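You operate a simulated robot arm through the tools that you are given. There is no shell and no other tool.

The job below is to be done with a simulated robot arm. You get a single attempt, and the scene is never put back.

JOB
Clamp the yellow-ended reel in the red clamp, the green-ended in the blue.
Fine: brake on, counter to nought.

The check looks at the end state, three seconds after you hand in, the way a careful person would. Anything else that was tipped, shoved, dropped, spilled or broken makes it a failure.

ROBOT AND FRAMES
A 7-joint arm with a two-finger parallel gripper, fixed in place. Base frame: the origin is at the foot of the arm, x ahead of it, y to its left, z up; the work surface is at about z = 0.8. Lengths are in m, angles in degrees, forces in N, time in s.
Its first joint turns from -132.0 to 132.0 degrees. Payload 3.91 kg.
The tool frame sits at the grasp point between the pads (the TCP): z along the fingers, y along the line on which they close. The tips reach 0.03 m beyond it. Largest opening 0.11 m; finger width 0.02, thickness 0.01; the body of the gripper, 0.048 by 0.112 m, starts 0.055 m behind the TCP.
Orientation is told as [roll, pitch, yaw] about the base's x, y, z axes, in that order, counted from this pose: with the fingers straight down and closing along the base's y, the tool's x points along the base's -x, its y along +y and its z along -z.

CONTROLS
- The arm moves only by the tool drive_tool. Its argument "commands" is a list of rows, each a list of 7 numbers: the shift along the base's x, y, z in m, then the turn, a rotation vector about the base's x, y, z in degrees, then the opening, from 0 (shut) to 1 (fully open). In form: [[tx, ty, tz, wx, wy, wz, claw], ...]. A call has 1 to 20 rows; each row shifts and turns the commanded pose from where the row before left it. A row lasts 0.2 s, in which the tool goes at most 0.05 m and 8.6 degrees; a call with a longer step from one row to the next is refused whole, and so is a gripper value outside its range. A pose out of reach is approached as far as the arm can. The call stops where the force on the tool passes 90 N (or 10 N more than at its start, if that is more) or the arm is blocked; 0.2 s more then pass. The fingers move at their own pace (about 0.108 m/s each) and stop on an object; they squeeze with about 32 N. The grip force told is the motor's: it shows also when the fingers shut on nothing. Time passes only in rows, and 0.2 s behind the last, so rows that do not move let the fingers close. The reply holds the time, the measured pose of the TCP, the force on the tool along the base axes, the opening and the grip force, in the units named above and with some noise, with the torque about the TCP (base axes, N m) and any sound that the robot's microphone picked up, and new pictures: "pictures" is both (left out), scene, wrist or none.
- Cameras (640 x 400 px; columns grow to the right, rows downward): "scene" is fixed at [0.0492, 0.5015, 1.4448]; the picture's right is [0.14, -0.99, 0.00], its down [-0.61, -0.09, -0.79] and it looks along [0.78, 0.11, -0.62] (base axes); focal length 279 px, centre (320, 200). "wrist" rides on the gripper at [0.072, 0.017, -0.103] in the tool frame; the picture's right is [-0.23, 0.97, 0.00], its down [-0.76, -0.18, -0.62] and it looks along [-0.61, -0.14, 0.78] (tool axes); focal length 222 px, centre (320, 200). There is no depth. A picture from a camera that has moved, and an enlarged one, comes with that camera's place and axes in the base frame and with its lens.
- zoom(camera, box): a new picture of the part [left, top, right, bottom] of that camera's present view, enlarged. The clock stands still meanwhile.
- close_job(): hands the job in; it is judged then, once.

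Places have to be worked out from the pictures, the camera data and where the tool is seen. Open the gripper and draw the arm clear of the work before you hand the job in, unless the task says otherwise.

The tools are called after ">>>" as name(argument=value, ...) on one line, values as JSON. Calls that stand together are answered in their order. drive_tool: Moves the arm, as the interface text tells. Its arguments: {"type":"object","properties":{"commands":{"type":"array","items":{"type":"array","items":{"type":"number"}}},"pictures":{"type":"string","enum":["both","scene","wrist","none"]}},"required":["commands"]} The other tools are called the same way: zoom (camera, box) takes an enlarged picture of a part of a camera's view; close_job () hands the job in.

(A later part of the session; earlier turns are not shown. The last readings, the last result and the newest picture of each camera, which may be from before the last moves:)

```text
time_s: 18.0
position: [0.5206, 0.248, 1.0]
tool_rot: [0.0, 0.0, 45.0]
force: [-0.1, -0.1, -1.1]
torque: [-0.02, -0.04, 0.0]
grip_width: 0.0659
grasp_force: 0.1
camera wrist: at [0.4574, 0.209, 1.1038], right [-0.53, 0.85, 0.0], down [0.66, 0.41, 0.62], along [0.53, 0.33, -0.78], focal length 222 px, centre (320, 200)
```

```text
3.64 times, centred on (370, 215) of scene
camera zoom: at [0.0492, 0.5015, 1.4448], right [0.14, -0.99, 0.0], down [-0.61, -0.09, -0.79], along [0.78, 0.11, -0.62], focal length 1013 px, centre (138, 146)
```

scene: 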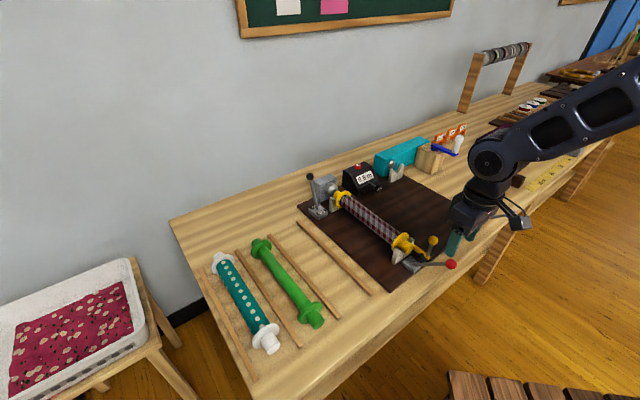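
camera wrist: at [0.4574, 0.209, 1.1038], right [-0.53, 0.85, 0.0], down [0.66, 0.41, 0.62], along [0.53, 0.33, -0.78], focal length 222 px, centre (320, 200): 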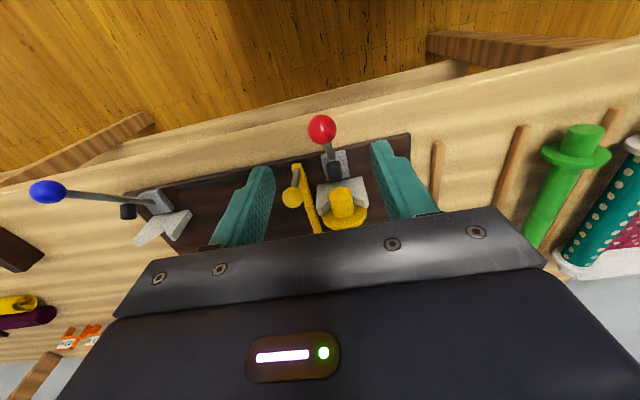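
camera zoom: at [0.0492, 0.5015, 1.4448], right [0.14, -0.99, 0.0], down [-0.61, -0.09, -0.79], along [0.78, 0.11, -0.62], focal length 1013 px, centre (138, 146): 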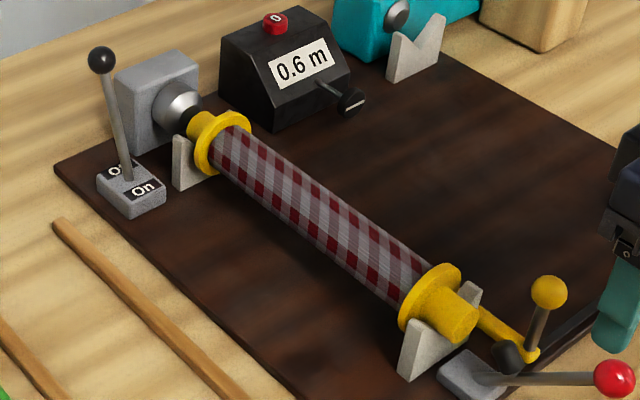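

The wrist view shows the red knob directly below the tool, at z ≈ 0.912. I'll descend so the pads straddle it, slightly above its centre.

>>> drive_tool(commands=[[0, 0, -0.025, 0, 0, 0, 0.48], [0, 0, -0.025, 0, 0, 0, 0.48], [0, 0, -0.02, 0, 0, 0, 0.48], [0, 0, -0.008, 0, 0, 0, 0.48], [0, 0, 0, 0, 0, 0, 0.48]], pictures="both")

>>> zoom(camera="scene", box=[390, 190, 490, 290])

>>> zoom(camera="wrist", box=[220, 60, 430, 240])

```text
time_s: 19.2
position: [0.5187, 0.2499, 0.9235]
tool_rot: [0.0, 0.0, 45.1]
force: [-0.1, -0.4, -0.1]
torque: [0.0, 0.01, 0.01]
grip_width: 0.0531
grasp_force: 0.1
camera wrist: at [0.4562, 0.2089, 1.0267], right [-0.53, 0.85, 0.0], down [0.66, 0.41, 0.62], along [0.53, 0.33, -0.78], focal length 222 px, centre (320, 200)
```

scene: 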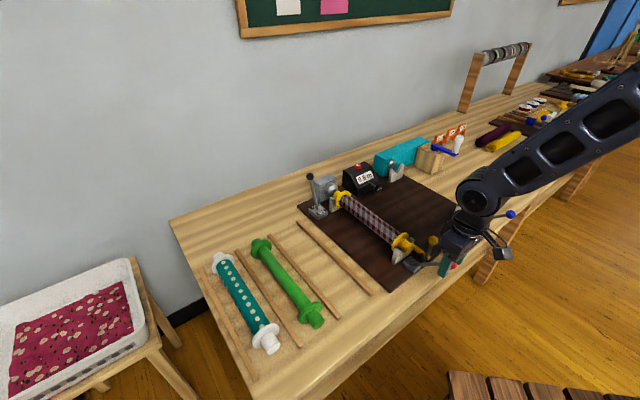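
wrist: 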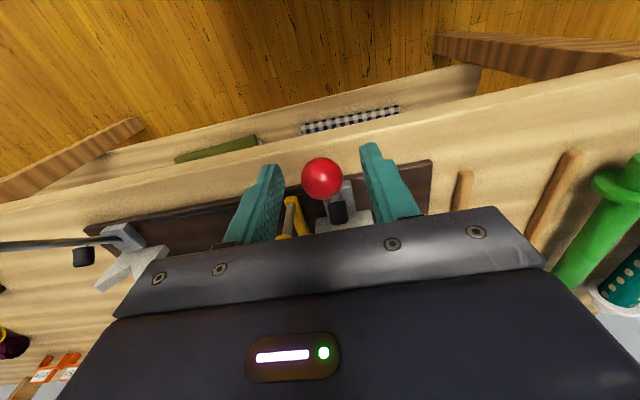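

```text
4.00 times, centred on (440, 240) of scene
camera zoom: at [0.0492, 0.5015, 1.4448], right [0.14, -0.99, 0.0], down [-0.61, -0.09, -0.79], along [0.78, 0.11, -0.62], focal length 1114 px, centre (-160, 40)
```

zoom: 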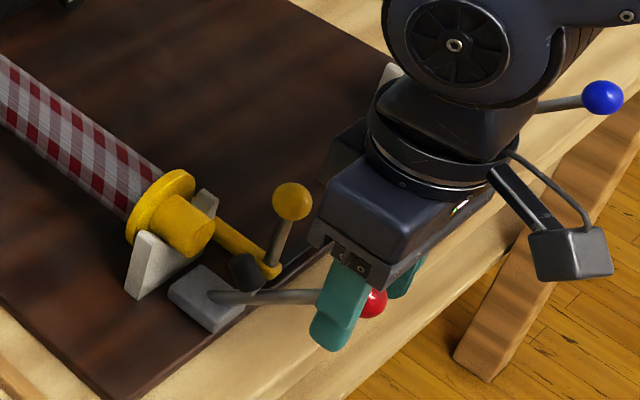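

```text
2.22 times, centred on (325, 150) of wrist
camera zoom: at [0.4562, 0.2089, 1.0267], right [-0.53, 0.85, 0.0], down [0.66, 0.41, 0.62], along [0.53, 0.33, -0.78], focal length 494 px, centre (309, 311)
```

zoom: 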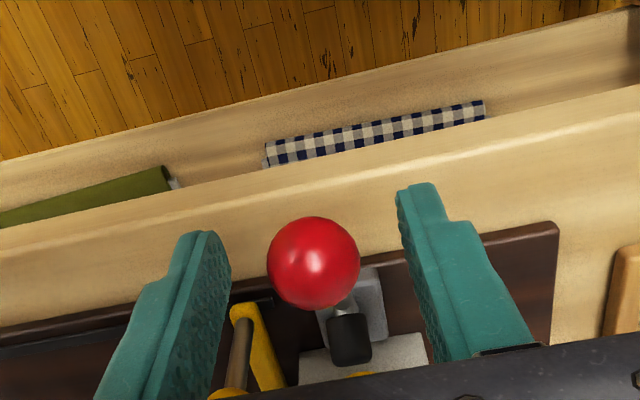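

The knob is centred between the pads. I'll close on it and swing the lever the first 30° along its arc toward the reel, watching the forces.

>>> drive_tool(commands=[[0, 0, 0, 0, 0, 0, 0.2], [0, 0, 0, 0, 0, 0, 0.15], [0, 0, 0, 0, 0, 0, 0.15], [0.0058, 0.0058, 0.0074, 0, 0, 0, 0.15], [0.0058, 0.0058, 0.0073, 0, 0, 0, 0.15], [0.0066, 0.0066, 0.0058, 0, 0, 0, 0.15], [0.0066, 0.0066, 0.0058, 0, 0, 0, 0.15], [0, 0, 0, 0, 0, 0, 0.15]], pictures="both")

>>> zoom(camera="scene", box=[390, 190, 490, 290])

>>> zoom(camera="wrist", box=[220, 60, 430, 240])

```text
time_s: 21.0
position: [0.5432, 0.2746, 0.9486]
tool_rot: [0.0, 0.0, 45.1]
force: [-36.0, 29.4, -10.5]
torque: [-0.44, 1.23, -0.07]
grip_width: 0.0252
grasp_force: 45.6
camera wrist: at [0.4802, 0.2342, 1.0517], right [-0.53, 0.85, 0.0], down [0.66, 0.41, 0.62], along [0.53, 0.33, -0.78], focal length 222 px, centre (320, 200)
```

scene: 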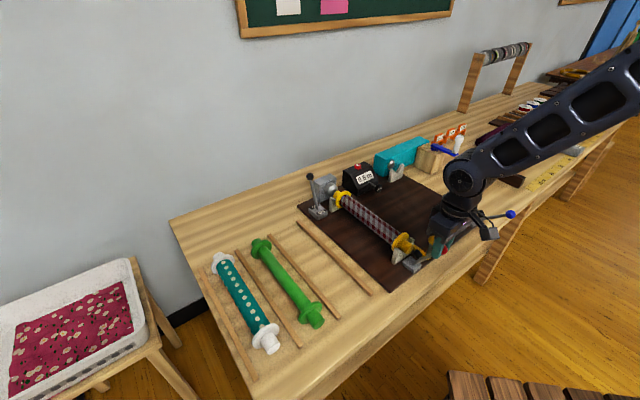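
wrist: 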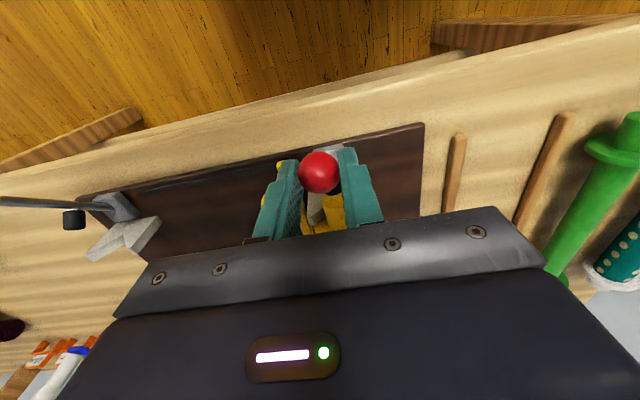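

```text
4.00 times, centred on (440, 240) of scene
camera zoom: at [0.0492, 0.5015, 1.4448], right [0.14, -0.99, 0.0], down [-0.61, -0.09, -0.79], along [0.78, 0.11, -0.62], focal length 1114 px, centre (-160, 40)
```

zoom: 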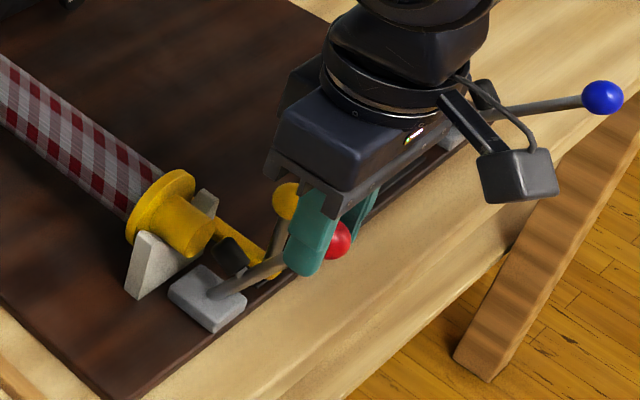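

```text
2.22 times, centred on (325, 150) of wrist
camera zoom: at [0.4802, 0.2342, 1.0517], right [-0.53, 0.85, 0.0], down [0.66, 0.41, 0.62], along [0.53, 0.33, -0.78], focal length 494 px, centre (309, 311)
```

zoom: 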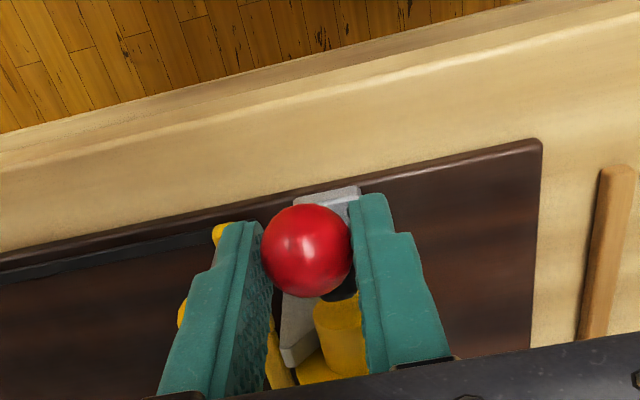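

There's a sideways load of about 46 N across the lever: the knob is fixed laterally and my grip centre is a little off. I'll shift 2 mm toward the rack side to relieve it.

>>> drive_tool(commands=[[-0.0014, 0.0014, 0, 0, 0, 0, 0.15], [0, 0, 0, 0, 0, 0, 0.15]], pictures="none")

```text
time_s: 21.6
position: [0.5436, 0.275, 0.9484]
tool_rot: [0.0, 0.0, 45.1]
force: [-26.8, 20.1, -9.1]
torque: [-0.58, 1.09, -0.1]
grip_width: 0.0253
grasp_force: 44.7
```

The load drops as I shift, so I'll go another few mm the same way.

>>> drive_tool(commands=[[-0.0014, 0.0014, 0, 0, 0, 0, 0.15], [-0.0014, 0.0014, 0, 0, 0, 0, 0.15], [0, 0, 0, 0, 0, 0, 0.15]], pictures="none")

>>> zoom(camera="scene", box=[400, 210, 460, 280])

>>> zoom(camera="wrist", box=[240, 120, 400, 240])

```text
time_s: 22.4
position: [0.5434, 0.2739, 0.9485]
tool_rot: [-0.1, 0.0, 44.8]
force: [23.9, -28.2, -7.3]
torque: [-0.9, 0.14, -0.09]
grip_width: 0.0253
grasp_force: 45.1
```

```text
5.71 times, centred on (430, 245) of scene
camera zoom: at [0.0492, 0.5015, 1.4448], right [0.14, -0.99, 0.0], down [-0.61, -0.09, -0.79], along [0.78, 0.11, -0.62], focal length 1592 px, centre (-309, -57)
```

zoom: 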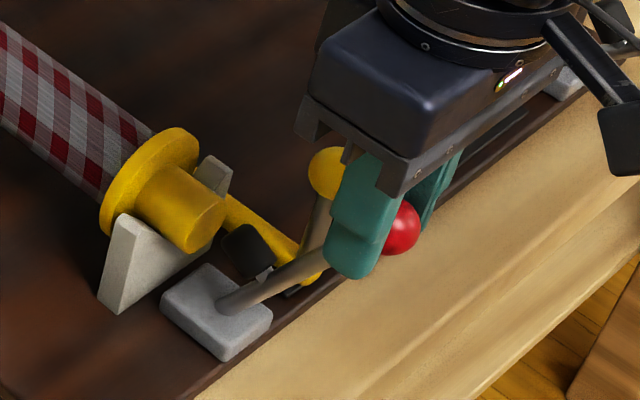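

```text
3.33 times, centred on (320, 180) of wrist
camera zoom: at [0.4801, 0.2352, 1.0521], right [-0.52, 0.85, 0.0], down [0.67, 0.41, 0.62], along [0.53, 0.33, -0.78], focal length 740 px, centre (320, 267)
```

zoom: 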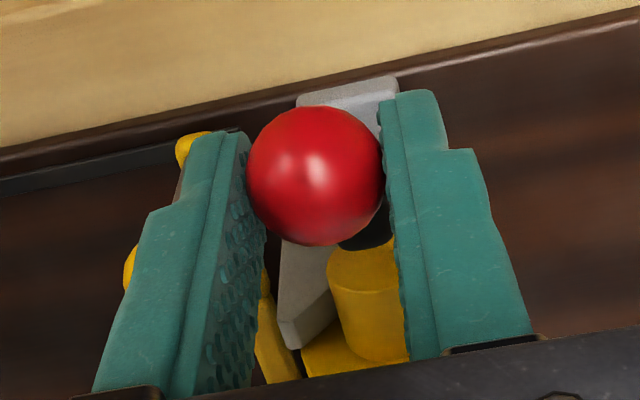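

It overshot: the side force reversed, so the true centre is about halfway. I'll go back 2 mm.

>>> drive_tool(commands=[[0.0014, -0.0014, 0, 0, 0, 0, 0.15], [0, 0, 0, 0, 0, 0, 0.15]], pictures="none")

```text
time_s: 23.0
position: [0.5436, 0.2749, 0.9484]
tool_rot: [-0.1, -0.1, 45.0]
force: [22.8, -38.5, 13.6]
torque: [-0.91, -0.01, 0.12]
grip_width: 0.0252
grasp_force: 44.8
```

The side load shows hysteresis from the squeezing fingers. I'll open slightly to let the knob free and see whether the lever holds its place.

>>> drive_tool(commands=[[0, 0, 0, 0, 0, 0, 0.3], [0, 0, 0, 0, 0, 0, 0.36], [0, 0, 0, 0, 0, 0, 0.36]], pictures="scene")

>>> zoom(camera="scene", box=[400, 210, 460, 280])

>>> zoom(camera="wrist", box=[240, 120, 400, 240])

```text
time_s: 23.8
position: [0.542, 0.2766, 0.9475]
tool_rot: [0.0, 0.0, 45.1]
force: [-0.3, -0.5, -0.3]
torque: [0.0, 0.02, 0.03]
grip_width: 0.0395
grasp_force: 0.0
```

scene: 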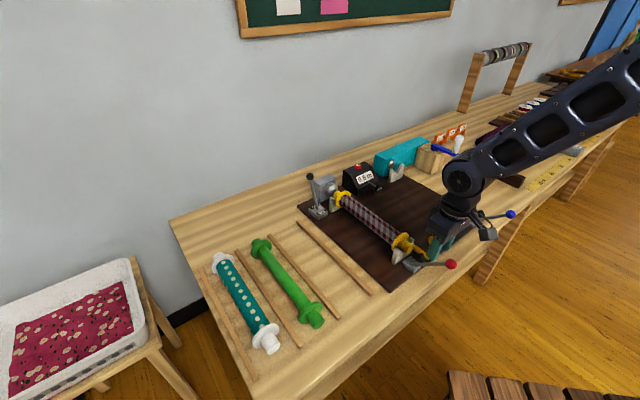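

```text
5.71 times, centred on (430, 245) of scene
camera zoom: at [0.0492, 0.5015, 1.4448], right [0.14, -0.99, 0.0], down [-0.61, -0.09, -0.79], along [0.78, 0.11, -0.62], focal length 1592 px, centre (-309, -57)
```

zoom: 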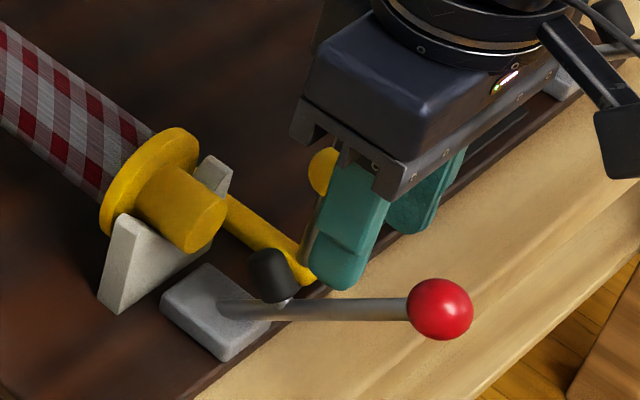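

```text
3.33 times, centred on (320, 180) of wrist
camera zoom: at [0.479, 0.2367, 1.0516], right [-0.53, 0.85, 0.0], down [0.66, 0.41, 0.62], along [0.53, 0.33, -0.78], focal length 740 px, centre (320, 267)
```

zoom: 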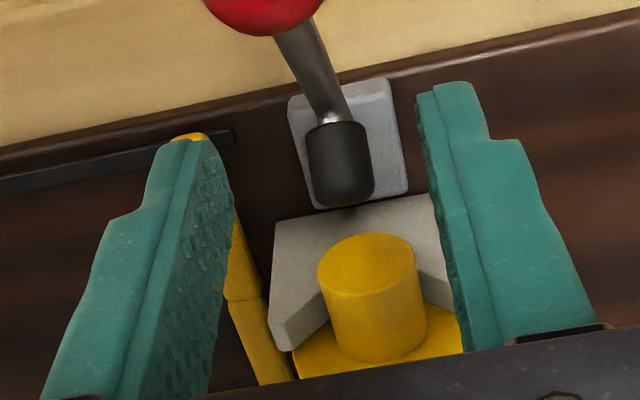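

The lever sprang back to its open stop, so it needs pushing over-centre. I'll lift, go to the outer side of the knob with the fingers nearly closed as a cradle, and push it over from there.

>>> drive_tool(commands=[[0, 0, 0.03, 0, 0, 0, 0.36], [0, 0, 0.02, 0, 0, 0, 0.2], [-0.017, -0.018, 0, 0, 0, 0, 0.14], [-0.017, -0.018, 0, 0, 0, 0, 0.14], [-0.014, -0.0145, 0, 0, 0, 0, 0.14], [0, 0, -0.03, 0, 0, 0, 0.14], [0, 0, -0.03, 0, 0, 0, 0.14], [0, 0, -0.03, 0, 0, 0, 0.14], [0, 0, 0, 0, 0, 0, 0.14]], pictures="both")

>>> zoom(camera="scene", box=[400, 210, 480, 290])

>>> zoom(camera="wrist", box=[240, 120, 400, 240])

```text
time_s: 25.8
position: [0.4953, 0.2269, 0.9096]
tool_rot: [0.0, 0.0, 45.0]
force: [-0.5, -0.2, -0.8]
torque: [-0.01, 0.01, 0.01]
grip_width: 0.0156
grasp_force: 0.1
camera wrist: at [0.4317, 0.1864, 1.0121], right [-0.53, 0.85, 0.0], down [0.66, 0.41, 0.62], along [0.53, 0.33, -0.78], focal length 222 px, centre (320, 200)
```

scene: 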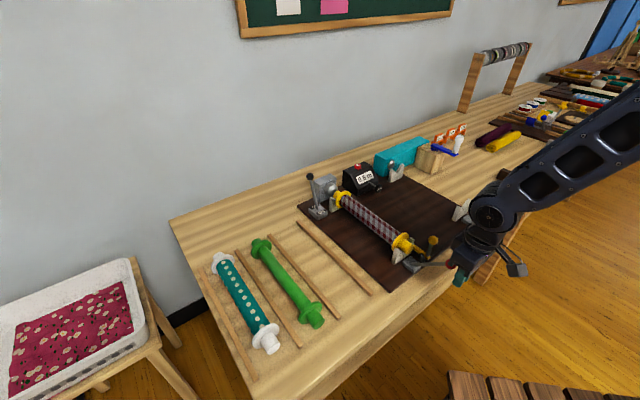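
wrist: 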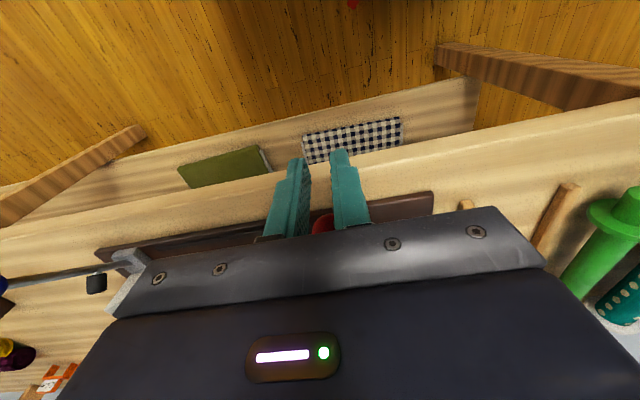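

```text
5.00 times, centred on (440, 250) of scene
camera zoom: at [0.0492, 0.5015, 1.4448], right [0.14, -0.99, 0.0], down [-0.61, -0.09, -0.79], along [0.78, 0.11, -0.62], focal length 1393 px, centre (-280, -50)
```

zoom: 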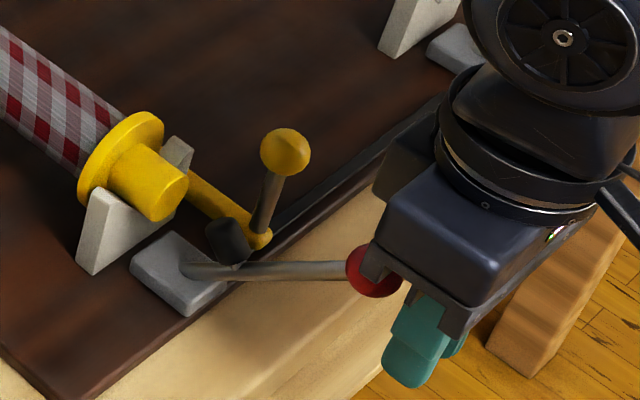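

```text
3.33 times, centred on (320, 180) of wrist
camera zoom: at [0.4317, 0.1864, 1.0121], right [-0.53, 0.85, 0.0], down [0.66, 0.41, 0.62], along [0.53, 0.33, -0.78], focal length 740 px, centre (320, 267)
```

zoom: 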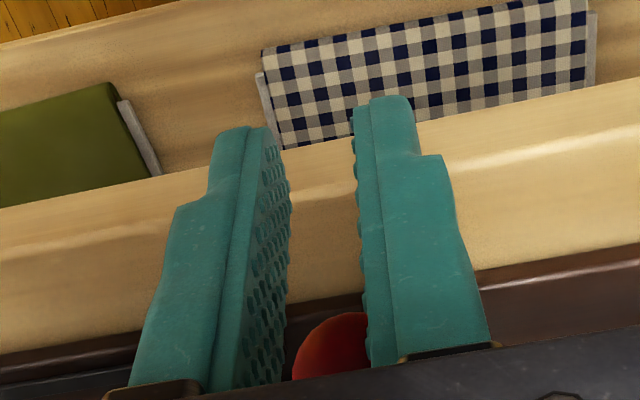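

The fingers are on the outer side of the red knob and in line with it. I'll push along the arc up to about vertical, then check.

>>> drive_tool(commands=[[0.0102, 0.0082, 0, 0, 0, 0, 0.14], [0.0116, 0.0116, 0.0147, 0, 0, 0, 0.14], [0.0132, 0.0132, 0.0116, 0, 0, 0, 0.14], [0.0144, 0.0144, 0.0082, 0, 0, 0, 0.14], [0.0152, 0.0152, 0.0045, 0, 0, 0, 0.14], [0, 0, 0, 0, 0, 0, 0.14]], pictures="both")

>>> zoom(camera="scene", box=[400, 200, 470, 280])

>>> zoom(camera="wrist", box=[240, 120, 400, 240])

```text
time_s: 27.2
position: [0.5587, 0.2896, 0.9471]
tool_rot: [0.0, -0.1, 45.0]
force: [0.0, 0.6, 0.9]
torque: [-0.03, 0.03, -0.02]
grip_width: 0.0157
grasp_force: 0.2
camera wrist: at [0.4957, 0.2492, 1.0506], right [-0.53, 0.85, 0.0], down [0.66, 0.41, 0.62], along [0.53, 0.33, -0.78], focal length 222 px, centre (320, 200)
```

scene: 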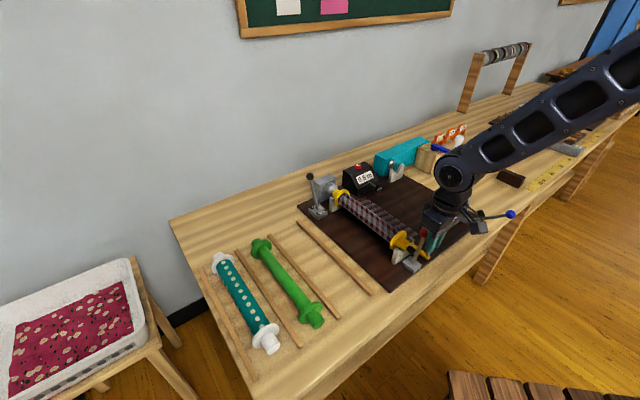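
wrist: 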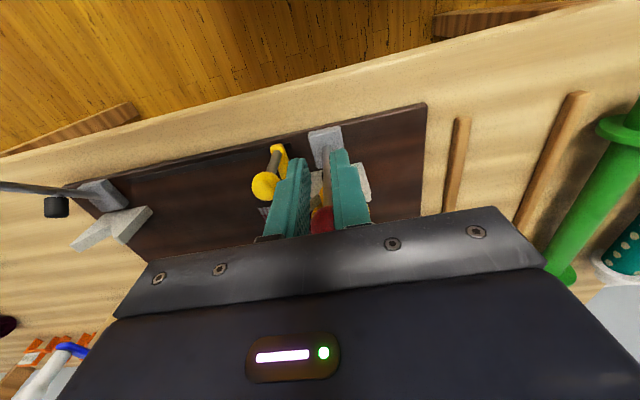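

```text
5.00 times, centred on (435, 240) of scene
camera zoom: at [0.0492, 0.5015, 1.4448], right [0.14, -0.99, 0.0], down [-0.61, -0.09, -0.79], along [0.78, 0.11, -0.62], focal length 1393 px, centre (-255, 0)
```

zoom: 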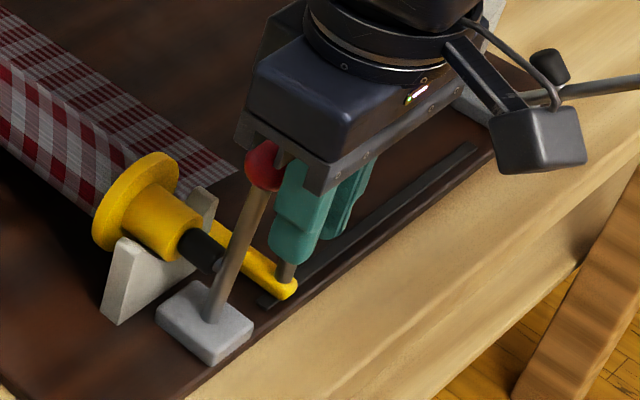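

```text
3.33 times, centred on (320, 180) of wrist
camera zoom: at [0.4957, 0.2492, 1.0506], right [-0.53, 0.85, 0.0], down [0.66, 0.41, 0.62], along [0.53, 0.33, -0.78], focal length 740 px, centre (320, 267)
```

zoom: 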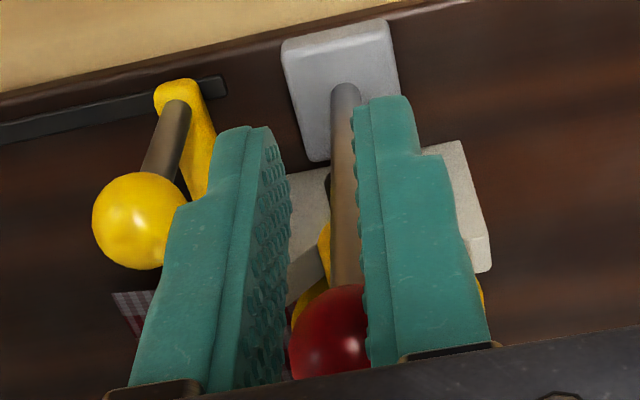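

The lever has gone over and its black foot now presses the journal end, with the force on the tool back to zero. I'll back the fingers away and check that the clamp holds.

>>> drive_tool(commands=[[-0.02, -0.02, 0, 0, 0, 0, 0.14], [-0.03, -0.03, 0.01, 0, 0, 0, 0.14], [0, 0, 0.04, 0, 0, 0, 0.3], [0, 0, 0.04, 0, 0, 0, 0.55], [0, 0, 0, 0, 0, 0, 0.55]], pictures="scene")

>>> zoom(camera="scene", box=[310, 160, 450, 280])

>>> zoom(camera="scene", box=[390, 200, 450, 280])

>>> zoom(camera="scene", box=[300, 160, 370, 220])

```text
time_s: 28.4
position: [0.5113, 0.2371, 1.0365]
tool_rot: [0.0, 0.1, 45.1]
force: [0.3, -0.5, -0.2]
torque: [0.0, 0.01, 0.01]
grip_width: 0.0602
grasp_force: 0.1
```

scene: 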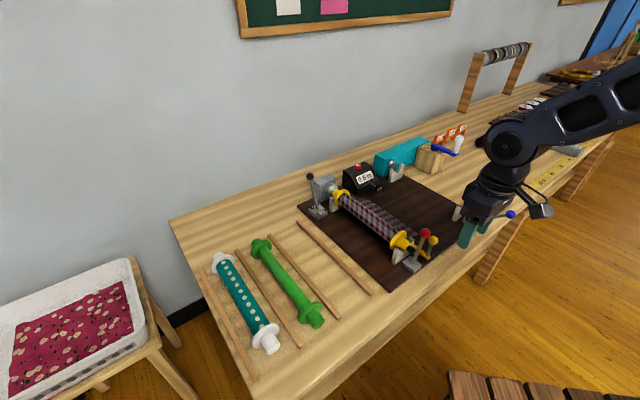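

```text
3.33 times, centred on (380, 220) of scene
camera zoom: at [0.0492, 0.5015, 1.4448], right [0.14, -0.99, 0.0], down [-0.61, -0.09, -0.79], along [0.78, 0.11, -0.62], focal length 928 px, centre (120, 133)
```

zoom: 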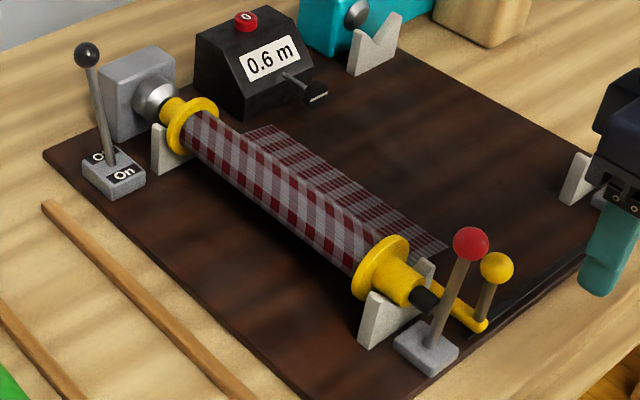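

```text
5.00 times, centred on (420, 240) of scene
camera zoom: at [0.0492, 0.5015, 1.4448], right [0.14, -0.99, 0.0], down [-0.61, -0.09, -0.79], along [0.78, 0.11, -0.62], focal length 1393 px, centre (-180, 0)
```

zoom: 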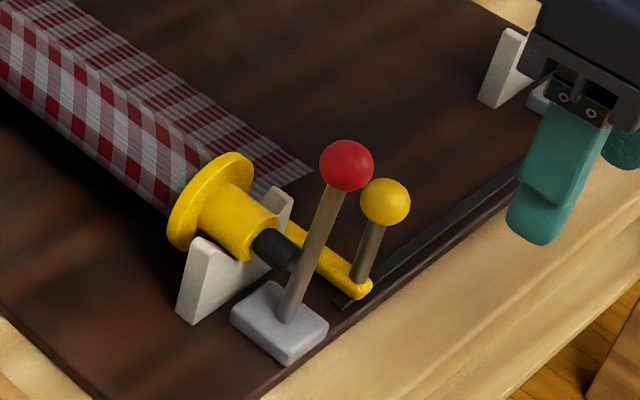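

```text
6.67 times, centred on (335, 190) of scene
camera zoom: at [0.0492, 0.5015, 1.4448], right [0.14, -0.99, 0.0], down [-0.61, -0.09, -0.79], along [0.78, 0.11, -0.62], focal length 1857 px, centre (220, 267)
```

zoom: 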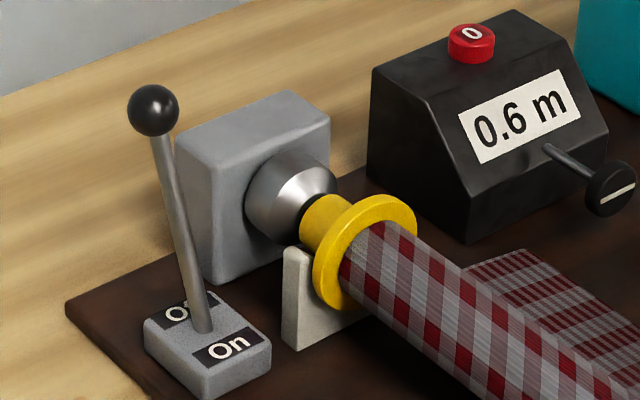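

The red clamp holds the yellow-ended reel, with its cloth leader showing. Next I go for the green-ended reel and move above its centre, near (0.486, 0.661).

>>> drive_tool(commands=[[-0.0022, 0.0421, -0.004, 0, 0, 0, 0.53], [-0.0022, 0.0421, -0.004, 0, 0, 0, 0.53], [-0.0022, 0.0421, -0.004, 0, 0, 0, 0.53], [-0.0022, 0.0421, -0.004, 0, 0, 0, 0.53], [-0.0022, 0.0421, -0.004, 0, 0, 0, 0.53], [-0.0022, 0.0421, -0.004, 0, 0, 0, 0.53], [-0.0022, 0.0421, -0.004, 0, 0, 0, 0.53], [-0.0022, 0.0421, -0.004, 0, 0, 0, 0.53], [-0.0022, 0.0421, -0.004, 0, 0, 0, 0.53], [-0.0022, 0.0421, -0.004, 0, 0, 0, 0.53], [0, 0, -0.04, 0, 0, 0, 0.53], [0, 0, -0.04, 0, 0, 0, 0.53], [0, 0, 0, 0, 0, 0, 0.53]], pictures="both")

>>> zoom(camera="wrist", box=[200, 0, 460, 240])

>>> zoom(camera="scene", box=[230, 210, 350, 340])

```text
time_s: 31.2
position: [0.4873, 0.6593, 0.9196]
tool_rot: [-0.1, 0.0, 45.0]
force: [-0.5, 0.6, -0.3]
torque: [-0.02, -0.01, 0.01]
grip_width: 0.0583
grasp_force: 0.0
camera wrist: at [0.4244, 0.62, 1.0217], right [-0.53, 0.85, 0.0], down [0.66, 0.41, 0.62], along [0.53, 0.33, -0.78], focal length 222 px, centre (320, 200)
```

scene: 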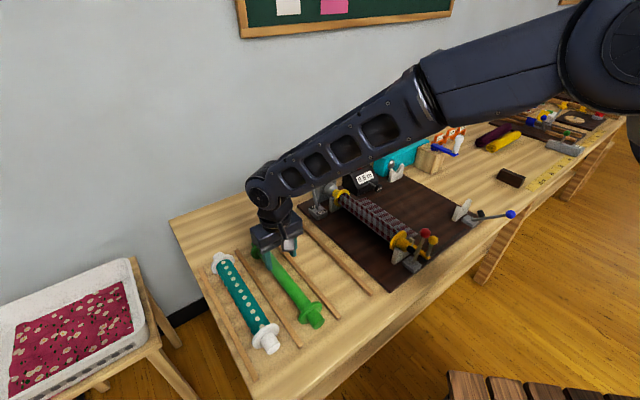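
wrist: 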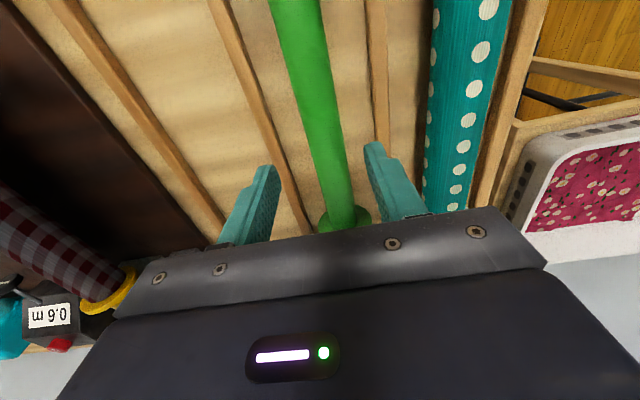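

```text
1.67 times, centred on (330, 120) of wrist
camera zoom: at [0.4244, 0.62, 1.0217], right [-0.53, 0.85, 0.0], down [0.66, 0.41, 0.62], along [0.53, 0.33, -0.78], focal length 370 px, centre (303, 333)
```

zoom: 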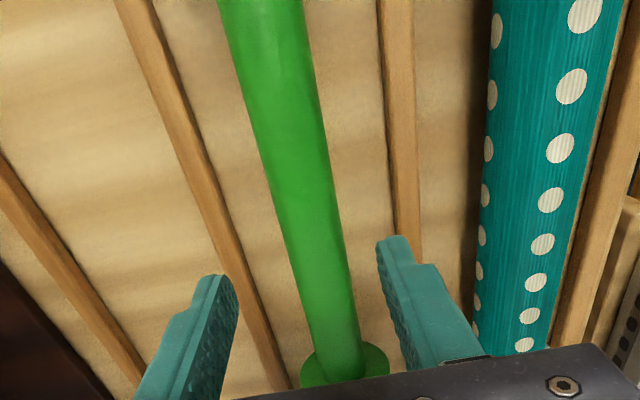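

```text
3.08 times, centred on (290, 275) of scene
camera zoom: at [0.0492, 0.5015, 1.4448], right [0.14, -0.99, 0.0], down [-0.61, -0.09, -0.79], along [0.78, 0.11, -0.62], focal length 857 px, centre (412, -31)
```

zoom: 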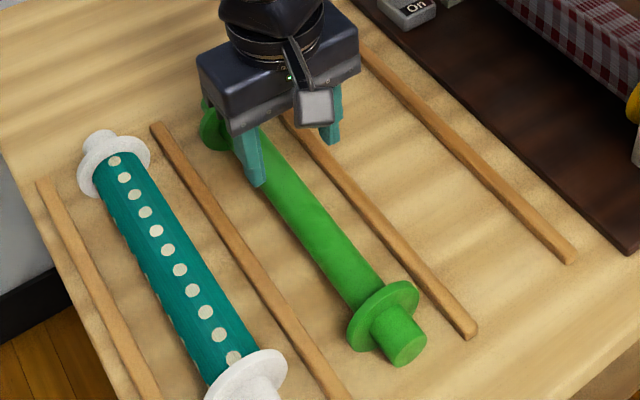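

The green reel's axis lies about 2.5 mm toward the rack's far side, so I'll correct that, descend between the slats, grip and lift.

>>> drive_tool(commands=[[-0.0018, 0.0018, -0.02, 0, 0, 0, 0.53], [0, 0, -0.02, 0, 0, 0, 0.53], [0, 0, -0.02, 0, 0, 0, 0.53], [0, 0, -0.012, 0, 0, 0, 0.53], [0, 0, -0.006, 0, 0, 0, 0.53], [0, 0, 0, 0, 0, 0, 0.53], [0, 0, 0, 0, 0, 0, 0.2], [0, 0, 0, 0, 0, 0, 0.1], [0, 0, 0, 0, 0, 0, 0.1], [0, 0, 0, 0, 0, 0, 0.1]], pictures="wrist")

```text
time_s: 33.4
position: [0.4842, 0.6618, 0.8396]
tool_rot: [0.0, 0.1, 45.0]
force: [0.0, 0.1, 0.7]
torque: [0.01, -0.01, 0.01]
grip_width: 0.0315
grasp_force: 32.0
camera wrist: at [0.4213, 0.6217, 0.9435], right [-0.53, 0.85, 0.0], down [0.66, 0.41, 0.62], along [0.53, 0.33, -0.78], focal length 222 px, centre (320, 200)
```

wrist: 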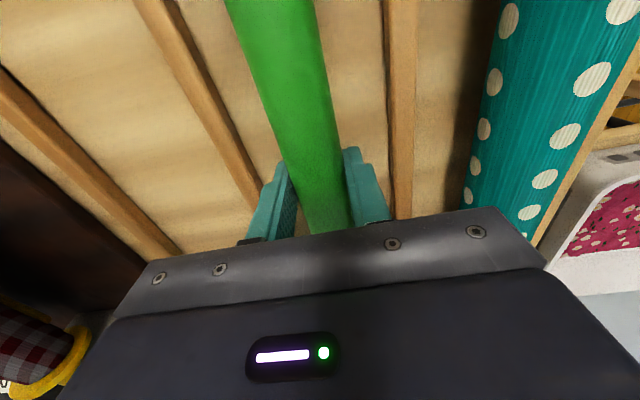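

Gripped at 0.0315 m. I'll lift it well above everything and confirm the hold before carrying it across.

>>> drive_tool(commands=[[0, 0, 0.03, 0, 0, 0, 0.1], [0, 0, 0.04, 0, 0, 0, 0.1], [0, 0, 0.045, 0, 0, 0, 0.1], [0, 0, 0.045, 0, 0, 0, 0.1], [0, 0, 0.05, 0, 0, 0, 0.1], [0, 0, 0, 0, 0, 0, 0.1]], pictures="both")

```text
time_s: 34.8
position: [0.4851, 0.6609, 1.0501]
tool_rot: [0.0, 0.0, 45.0]
force: [0.0, 0.9, -2.2]
torque: [-0.02, 0.02, 0.04]
grip_width: 0.0309
grasp_force: 32.0
camera wrist: at [0.4219, 0.6213, 1.1535], right [-0.53, 0.85, 0.0], down [0.66, 0.41, 0.62], along [0.53, 0.33, -0.78], focal length 222 px, centre (320, 200)
```

scene: 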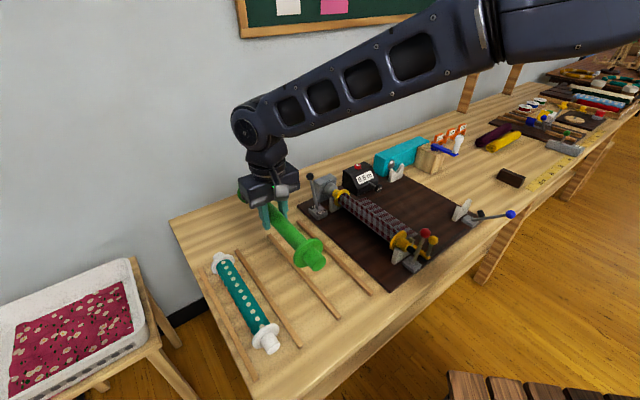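
wrist: 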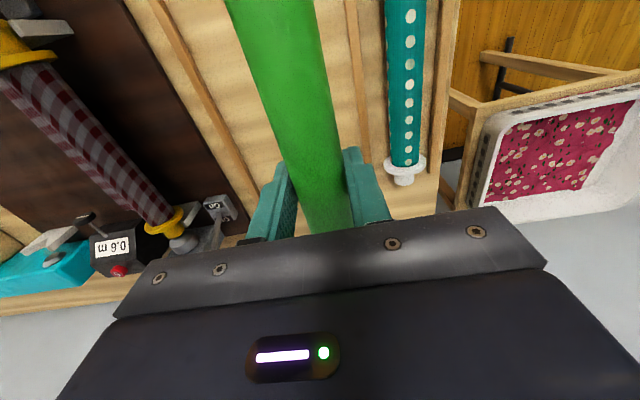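

The green reel is held level. I'll carry it sideways at this height to above the blue station, staying clear of the red lever and brake knob.

>>> drive_tool(commands=[[0.0318, -0.0308, 0, 0, 0, 0, 0.1], [0.0318, -0.0308, 0, 0, 0, 0, 0.1], [0.0318, -0.0308, 0, 0, 0, 0, 0.1], [0.0318, -0.0308, 0, 0, 0, 0, 0.1], [0.0318, -0.0308, 0, 0, 0, 0, 0.1], [0.0318, -0.0308, 0, 0, 0, 0, 0.1], [0.0318, -0.0308, 0, 0, 0, 0, 0.1], [0.0318, -0.0308, 0, 0, 0, 0, 0.1], [0.0318, -0.0308, 0, 0, 0, 0, 0.1], [0.0318, -0.0308, 0, 0, 0, 0, 0.1], [0.0318, -0.0308, 0, 0, 0, 0, 0.1], [0.0318, -0.0308, 0, 0, 0, 0, 0.1], [0.0318, -0.0308, 0, 0, 0, 0, 0.1], [0.0312, -0.0314, 0, 0, 0, 0, 0.1], [0, 0, 0, 0, 0, 0, 0.1]], pictures="both")

>>> zoom(camera="scene", box=[360, 110, 540, 250])

```text
time_s: 38.0
position: [0.9299, 0.2317, 1.0504]
tool_rot: [0.0, 0.0, 45.1]
force: [-0.8, 0.2, -1.4]
torque: [0.01, -0.02, 0.0]
grip_width: 0.0313
grasp_force: 32.1
camera wrist: at [0.8665, 0.1901, 1.1542], right [-0.53, 0.85, 0.0], down [0.66, 0.41, 0.62], along [0.53, 0.33, -0.78], focal length 222 px, centre (320, 200)
```

scene: 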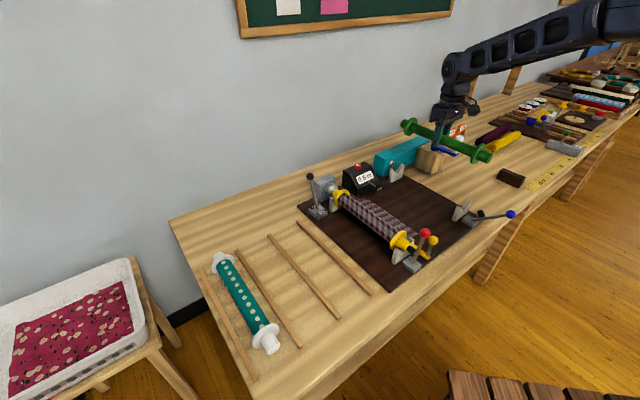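
wrist: 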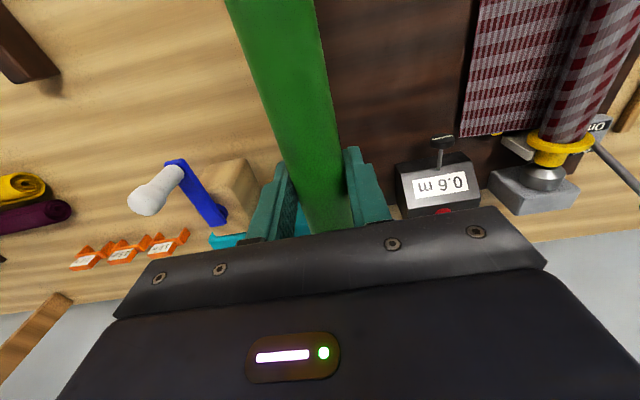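

```text
2.86 times, centred on (450, 180) of scene
camera zoom: at [0.0492, 0.5015, 1.4448], right [0.14, -0.99, 0.0], down [-0.61, -0.09, -0.79], along [0.78, 0.11, -0.62], focal length 796 px, centre (-51, 257)
```

zoom: 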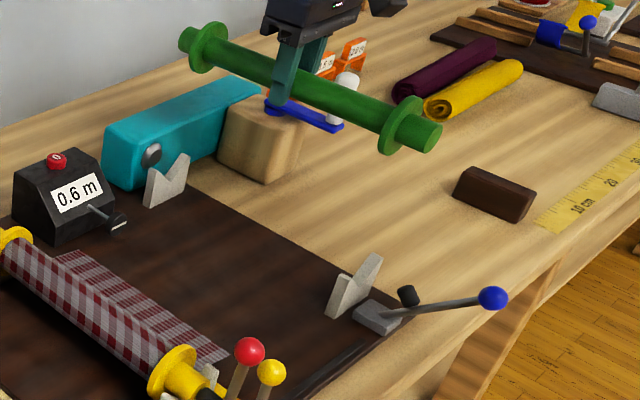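

The green reel is above the blue station, with the crank well to the side. I'll correct about 6 mm along the axis and lower to just above the V tips to check alignment.

>>> drive_tool(commands=[[-0.0042, -0.0042, -0.03, 0, 0, 0, 0.1], [0, 0, -0.04, 0, 0, 0, 0.1], [0, 0, -0.03, 0, 0, 0, 0.1], [0, 0, -0.02, 0, 0, 0, 0.1], [0, 0, 0, 0, 0, 0, 0.1]], pictures="both")

>>> zoom(camera="scene", box=[440, 170, 500, 230])

>>> zoom(camera="scene", box=[375, 135, 435, 190])

```text
time_s: 39.2
position: [0.9247, 0.2265, 0.9292]
tool_rot: [0.0, 0.0, 45.0]
force: [0.1, -1.0, -0.9]
torque: [-0.01, -0.01, 0.02]
grip_width: 0.0311
grasp_force: 32.3
camera wrist: at [0.8627, 0.1864, 1.0329], right [-0.53, 0.85, 0.0], down [0.66, 0.41, 0.62], along [0.53, 0.33, -0.78], focal length 222 px, centre (320, 200)
```

scene: 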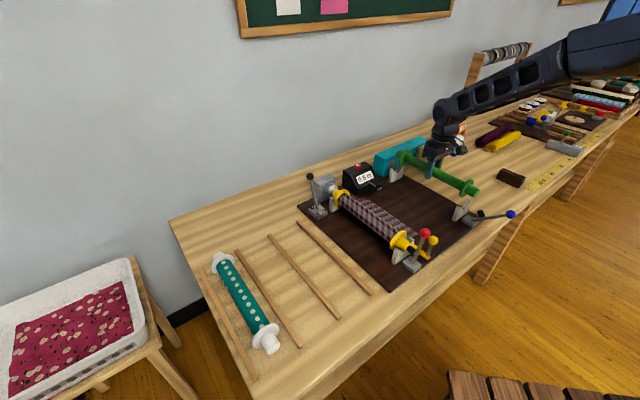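
wrist: 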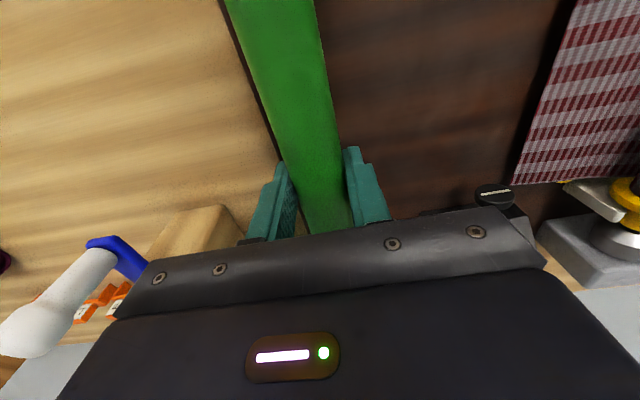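

```text
6.67 times, centred on (470, 200) of scene
camera zoom: at [0.0492, 0.5015, 1.4448], right [0.14, -0.99, 0.0], down [-0.61, -0.09, -0.79], along [0.78, 0.11, -0.62], focal length 1857 px, centre (-680, 200)
```

zoom: 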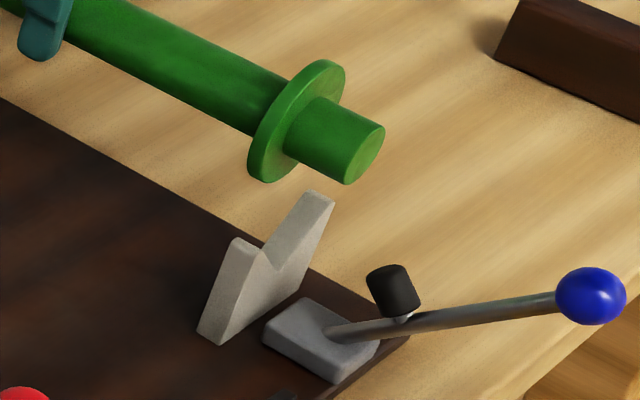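

```text
7.27 times, centred on (405, 162) of scene
camera zoom: at [0.0492, 0.5015, 1.4448], right [0.14, -0.99, 0.0], down [-0.61, -0.09, -0.79], along [0.78, 0.11, -0.62], focal length 2026 px, centre (-298, 473)
```

zoom: 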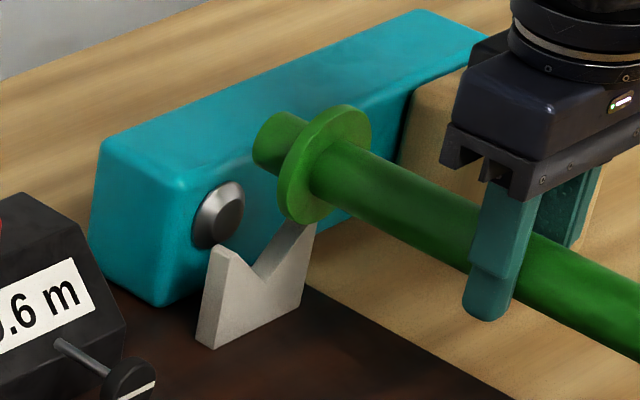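

Both ends are within a few mm of the blue V notches. I'll make a small correction and lower to just above seating.

>>> drive_tool(commands=[[0.001, 0.003, -0.012, 0, 0, 0, 0.1], [0, 0, -0.012, 0, 0, 0, 0.1], [0, 0, -0.012, 0, 0, 0, 0.1], [0, 0, -0.008, 0, 0, 0, 0.1], [0, 0, 0, 0, 0, 0, 0.1]], pictures="none")

>>> zoom(camera="scene", box=[440, 180, 490, 225])

>>> zoom(camera="scene", box=[375, 140, 425, 190])

```text
time_s: 40.4
position: [0.926, 0.2279, 0.8853]
tool_rot: [0.0, 0.0, 45.0]
force: [-0.3, -0.6, -1.0]
torque: [0.01, -0.01, 0.0]
grip_width: 0.0315
grasp_force: 32.0
```

```text
8.89 times, centred on (465, 202) of scene
camera zoom: at [0.0492, 0.5015, 1.4448], right [0.14, -0.99, 0.0], down [-0.61, -0.09, -0.79], along [0.78, 0.11, -0.62], focal length 2476 px, centre (-969, 178)
```

zoom: 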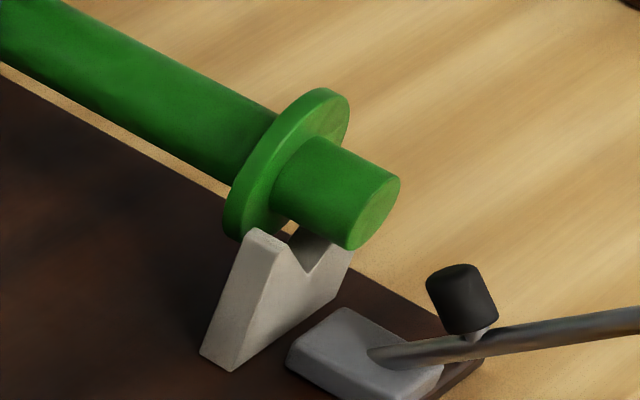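

```text
8.00 times, centred on (400, 165) of scene
camera zoom: at [0.0492, 0.5015, 1.4448], right [0.14, -0.99, 0.0], down [-0.61, -0.09, -0.79], along [0.78, 0.11, -0.62], focal length 2228 px, centre (-320, 480)
```

zoom: 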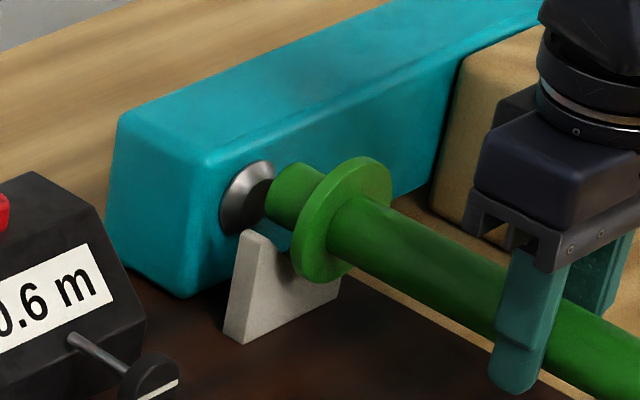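

The lean of the verticals accounts for the apparent offset, so the journals are in line with the notches. I'll lower in small steps until contact.

>>> drive_tool(commands=[[0, 0, -0.005, 0, 0, 0, 0.1], [0, 0, -0.004, 0, 0, 0, 0.1], [0, 0, -0.002, 0, 0, 0, 0.1], [0, 0, 0, 0, 0, 0, 0.1]], pictures="none")

>>> zoom(camera="scene", box=[440, 180, 490, 225])

>>> zoom(camera="scene", box=[375, 140, 425, 190])

```text
time_s: 41.4
position: [0.9264, 0.2302, 0.8748]
tool_rot: [0.1, -0.1, 45.0]
force: [-5.3, 1.5, 6.8]
torque: [-0.06, 0.07, -0.03]
grip_width: 0.0311
grasp_force: 32.4
```

```text
8.89 times, centred on (465, 202) of scene
camera zoom: at [0.0492, 0.5015, 1.4448], right [0.14, -0.99, 0.0], down [-0.61, -0.09, -0.79], along [0.78, 0.11, -0.62], focal length 2476 px, centre (-969, 178)
```

zoom: 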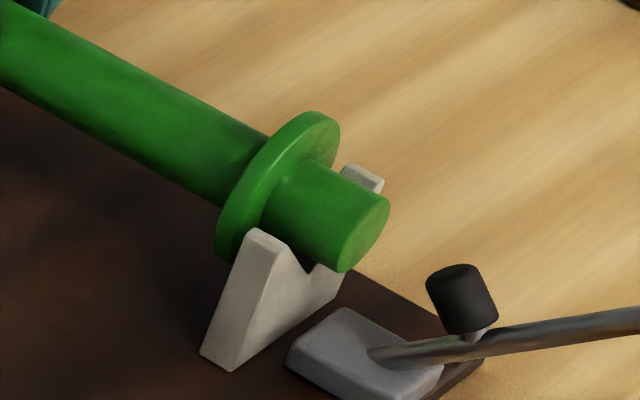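

```text
8.00 times, centred on (400, 165) of scene
camera zoom: at [0.0492, 0.5015, 1.4448], right [0.14, -0.99, 0.0], down [-0.61, -0.09, -0.79], along [0.78, 0.11, -0.62], focal length 2228 px, centre (-320, 480)
```

zoom: 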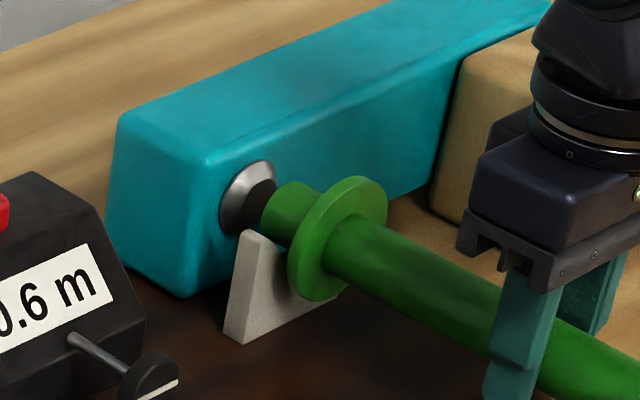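

The journals touch the +e2 flank slightly (side force about −5 N), so I'll shift 2–3 mm that way while lowering the last bit.

>>> drive_tool(commands=[[-0.0014, 0.0014, -0.001, 0, 0, 0, 0.1], [-0.0004, 0.0004, -0.002, 0, 0, 0, 0.1], [0, 0, -0.001, 0, 0, 0, 0.1], [0, 0, 0, 0, 0, 0, 0.1]], pictures="none")

>>> zoom(camera="scene", box=[440, 180, 490, 225])

```text
time_s: 42.4
position: [0.9242, 0.2309, 0.872]
tool_rot: [-0.1, -0.1, 45.0]
force: [-9.7, 0.7, 36.1]
torque: [-0.13, 0.25, 0.0]
grip_width: 0.0312
grasp_force: 31.8
```

```text
8.89 times, centred on (465, 202) of scene
camera zoom: at [0.0492, 0.5015, 1.4448], right [0.14, -0.99, 0.0], down [-0.61, -0.09, -0.79], along [0.78, 0.11, -0.62], focal length 2476 px, centre (-969, 178)
```

zoom: 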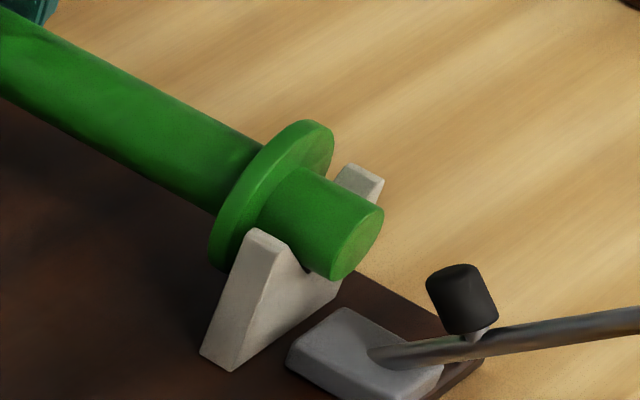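

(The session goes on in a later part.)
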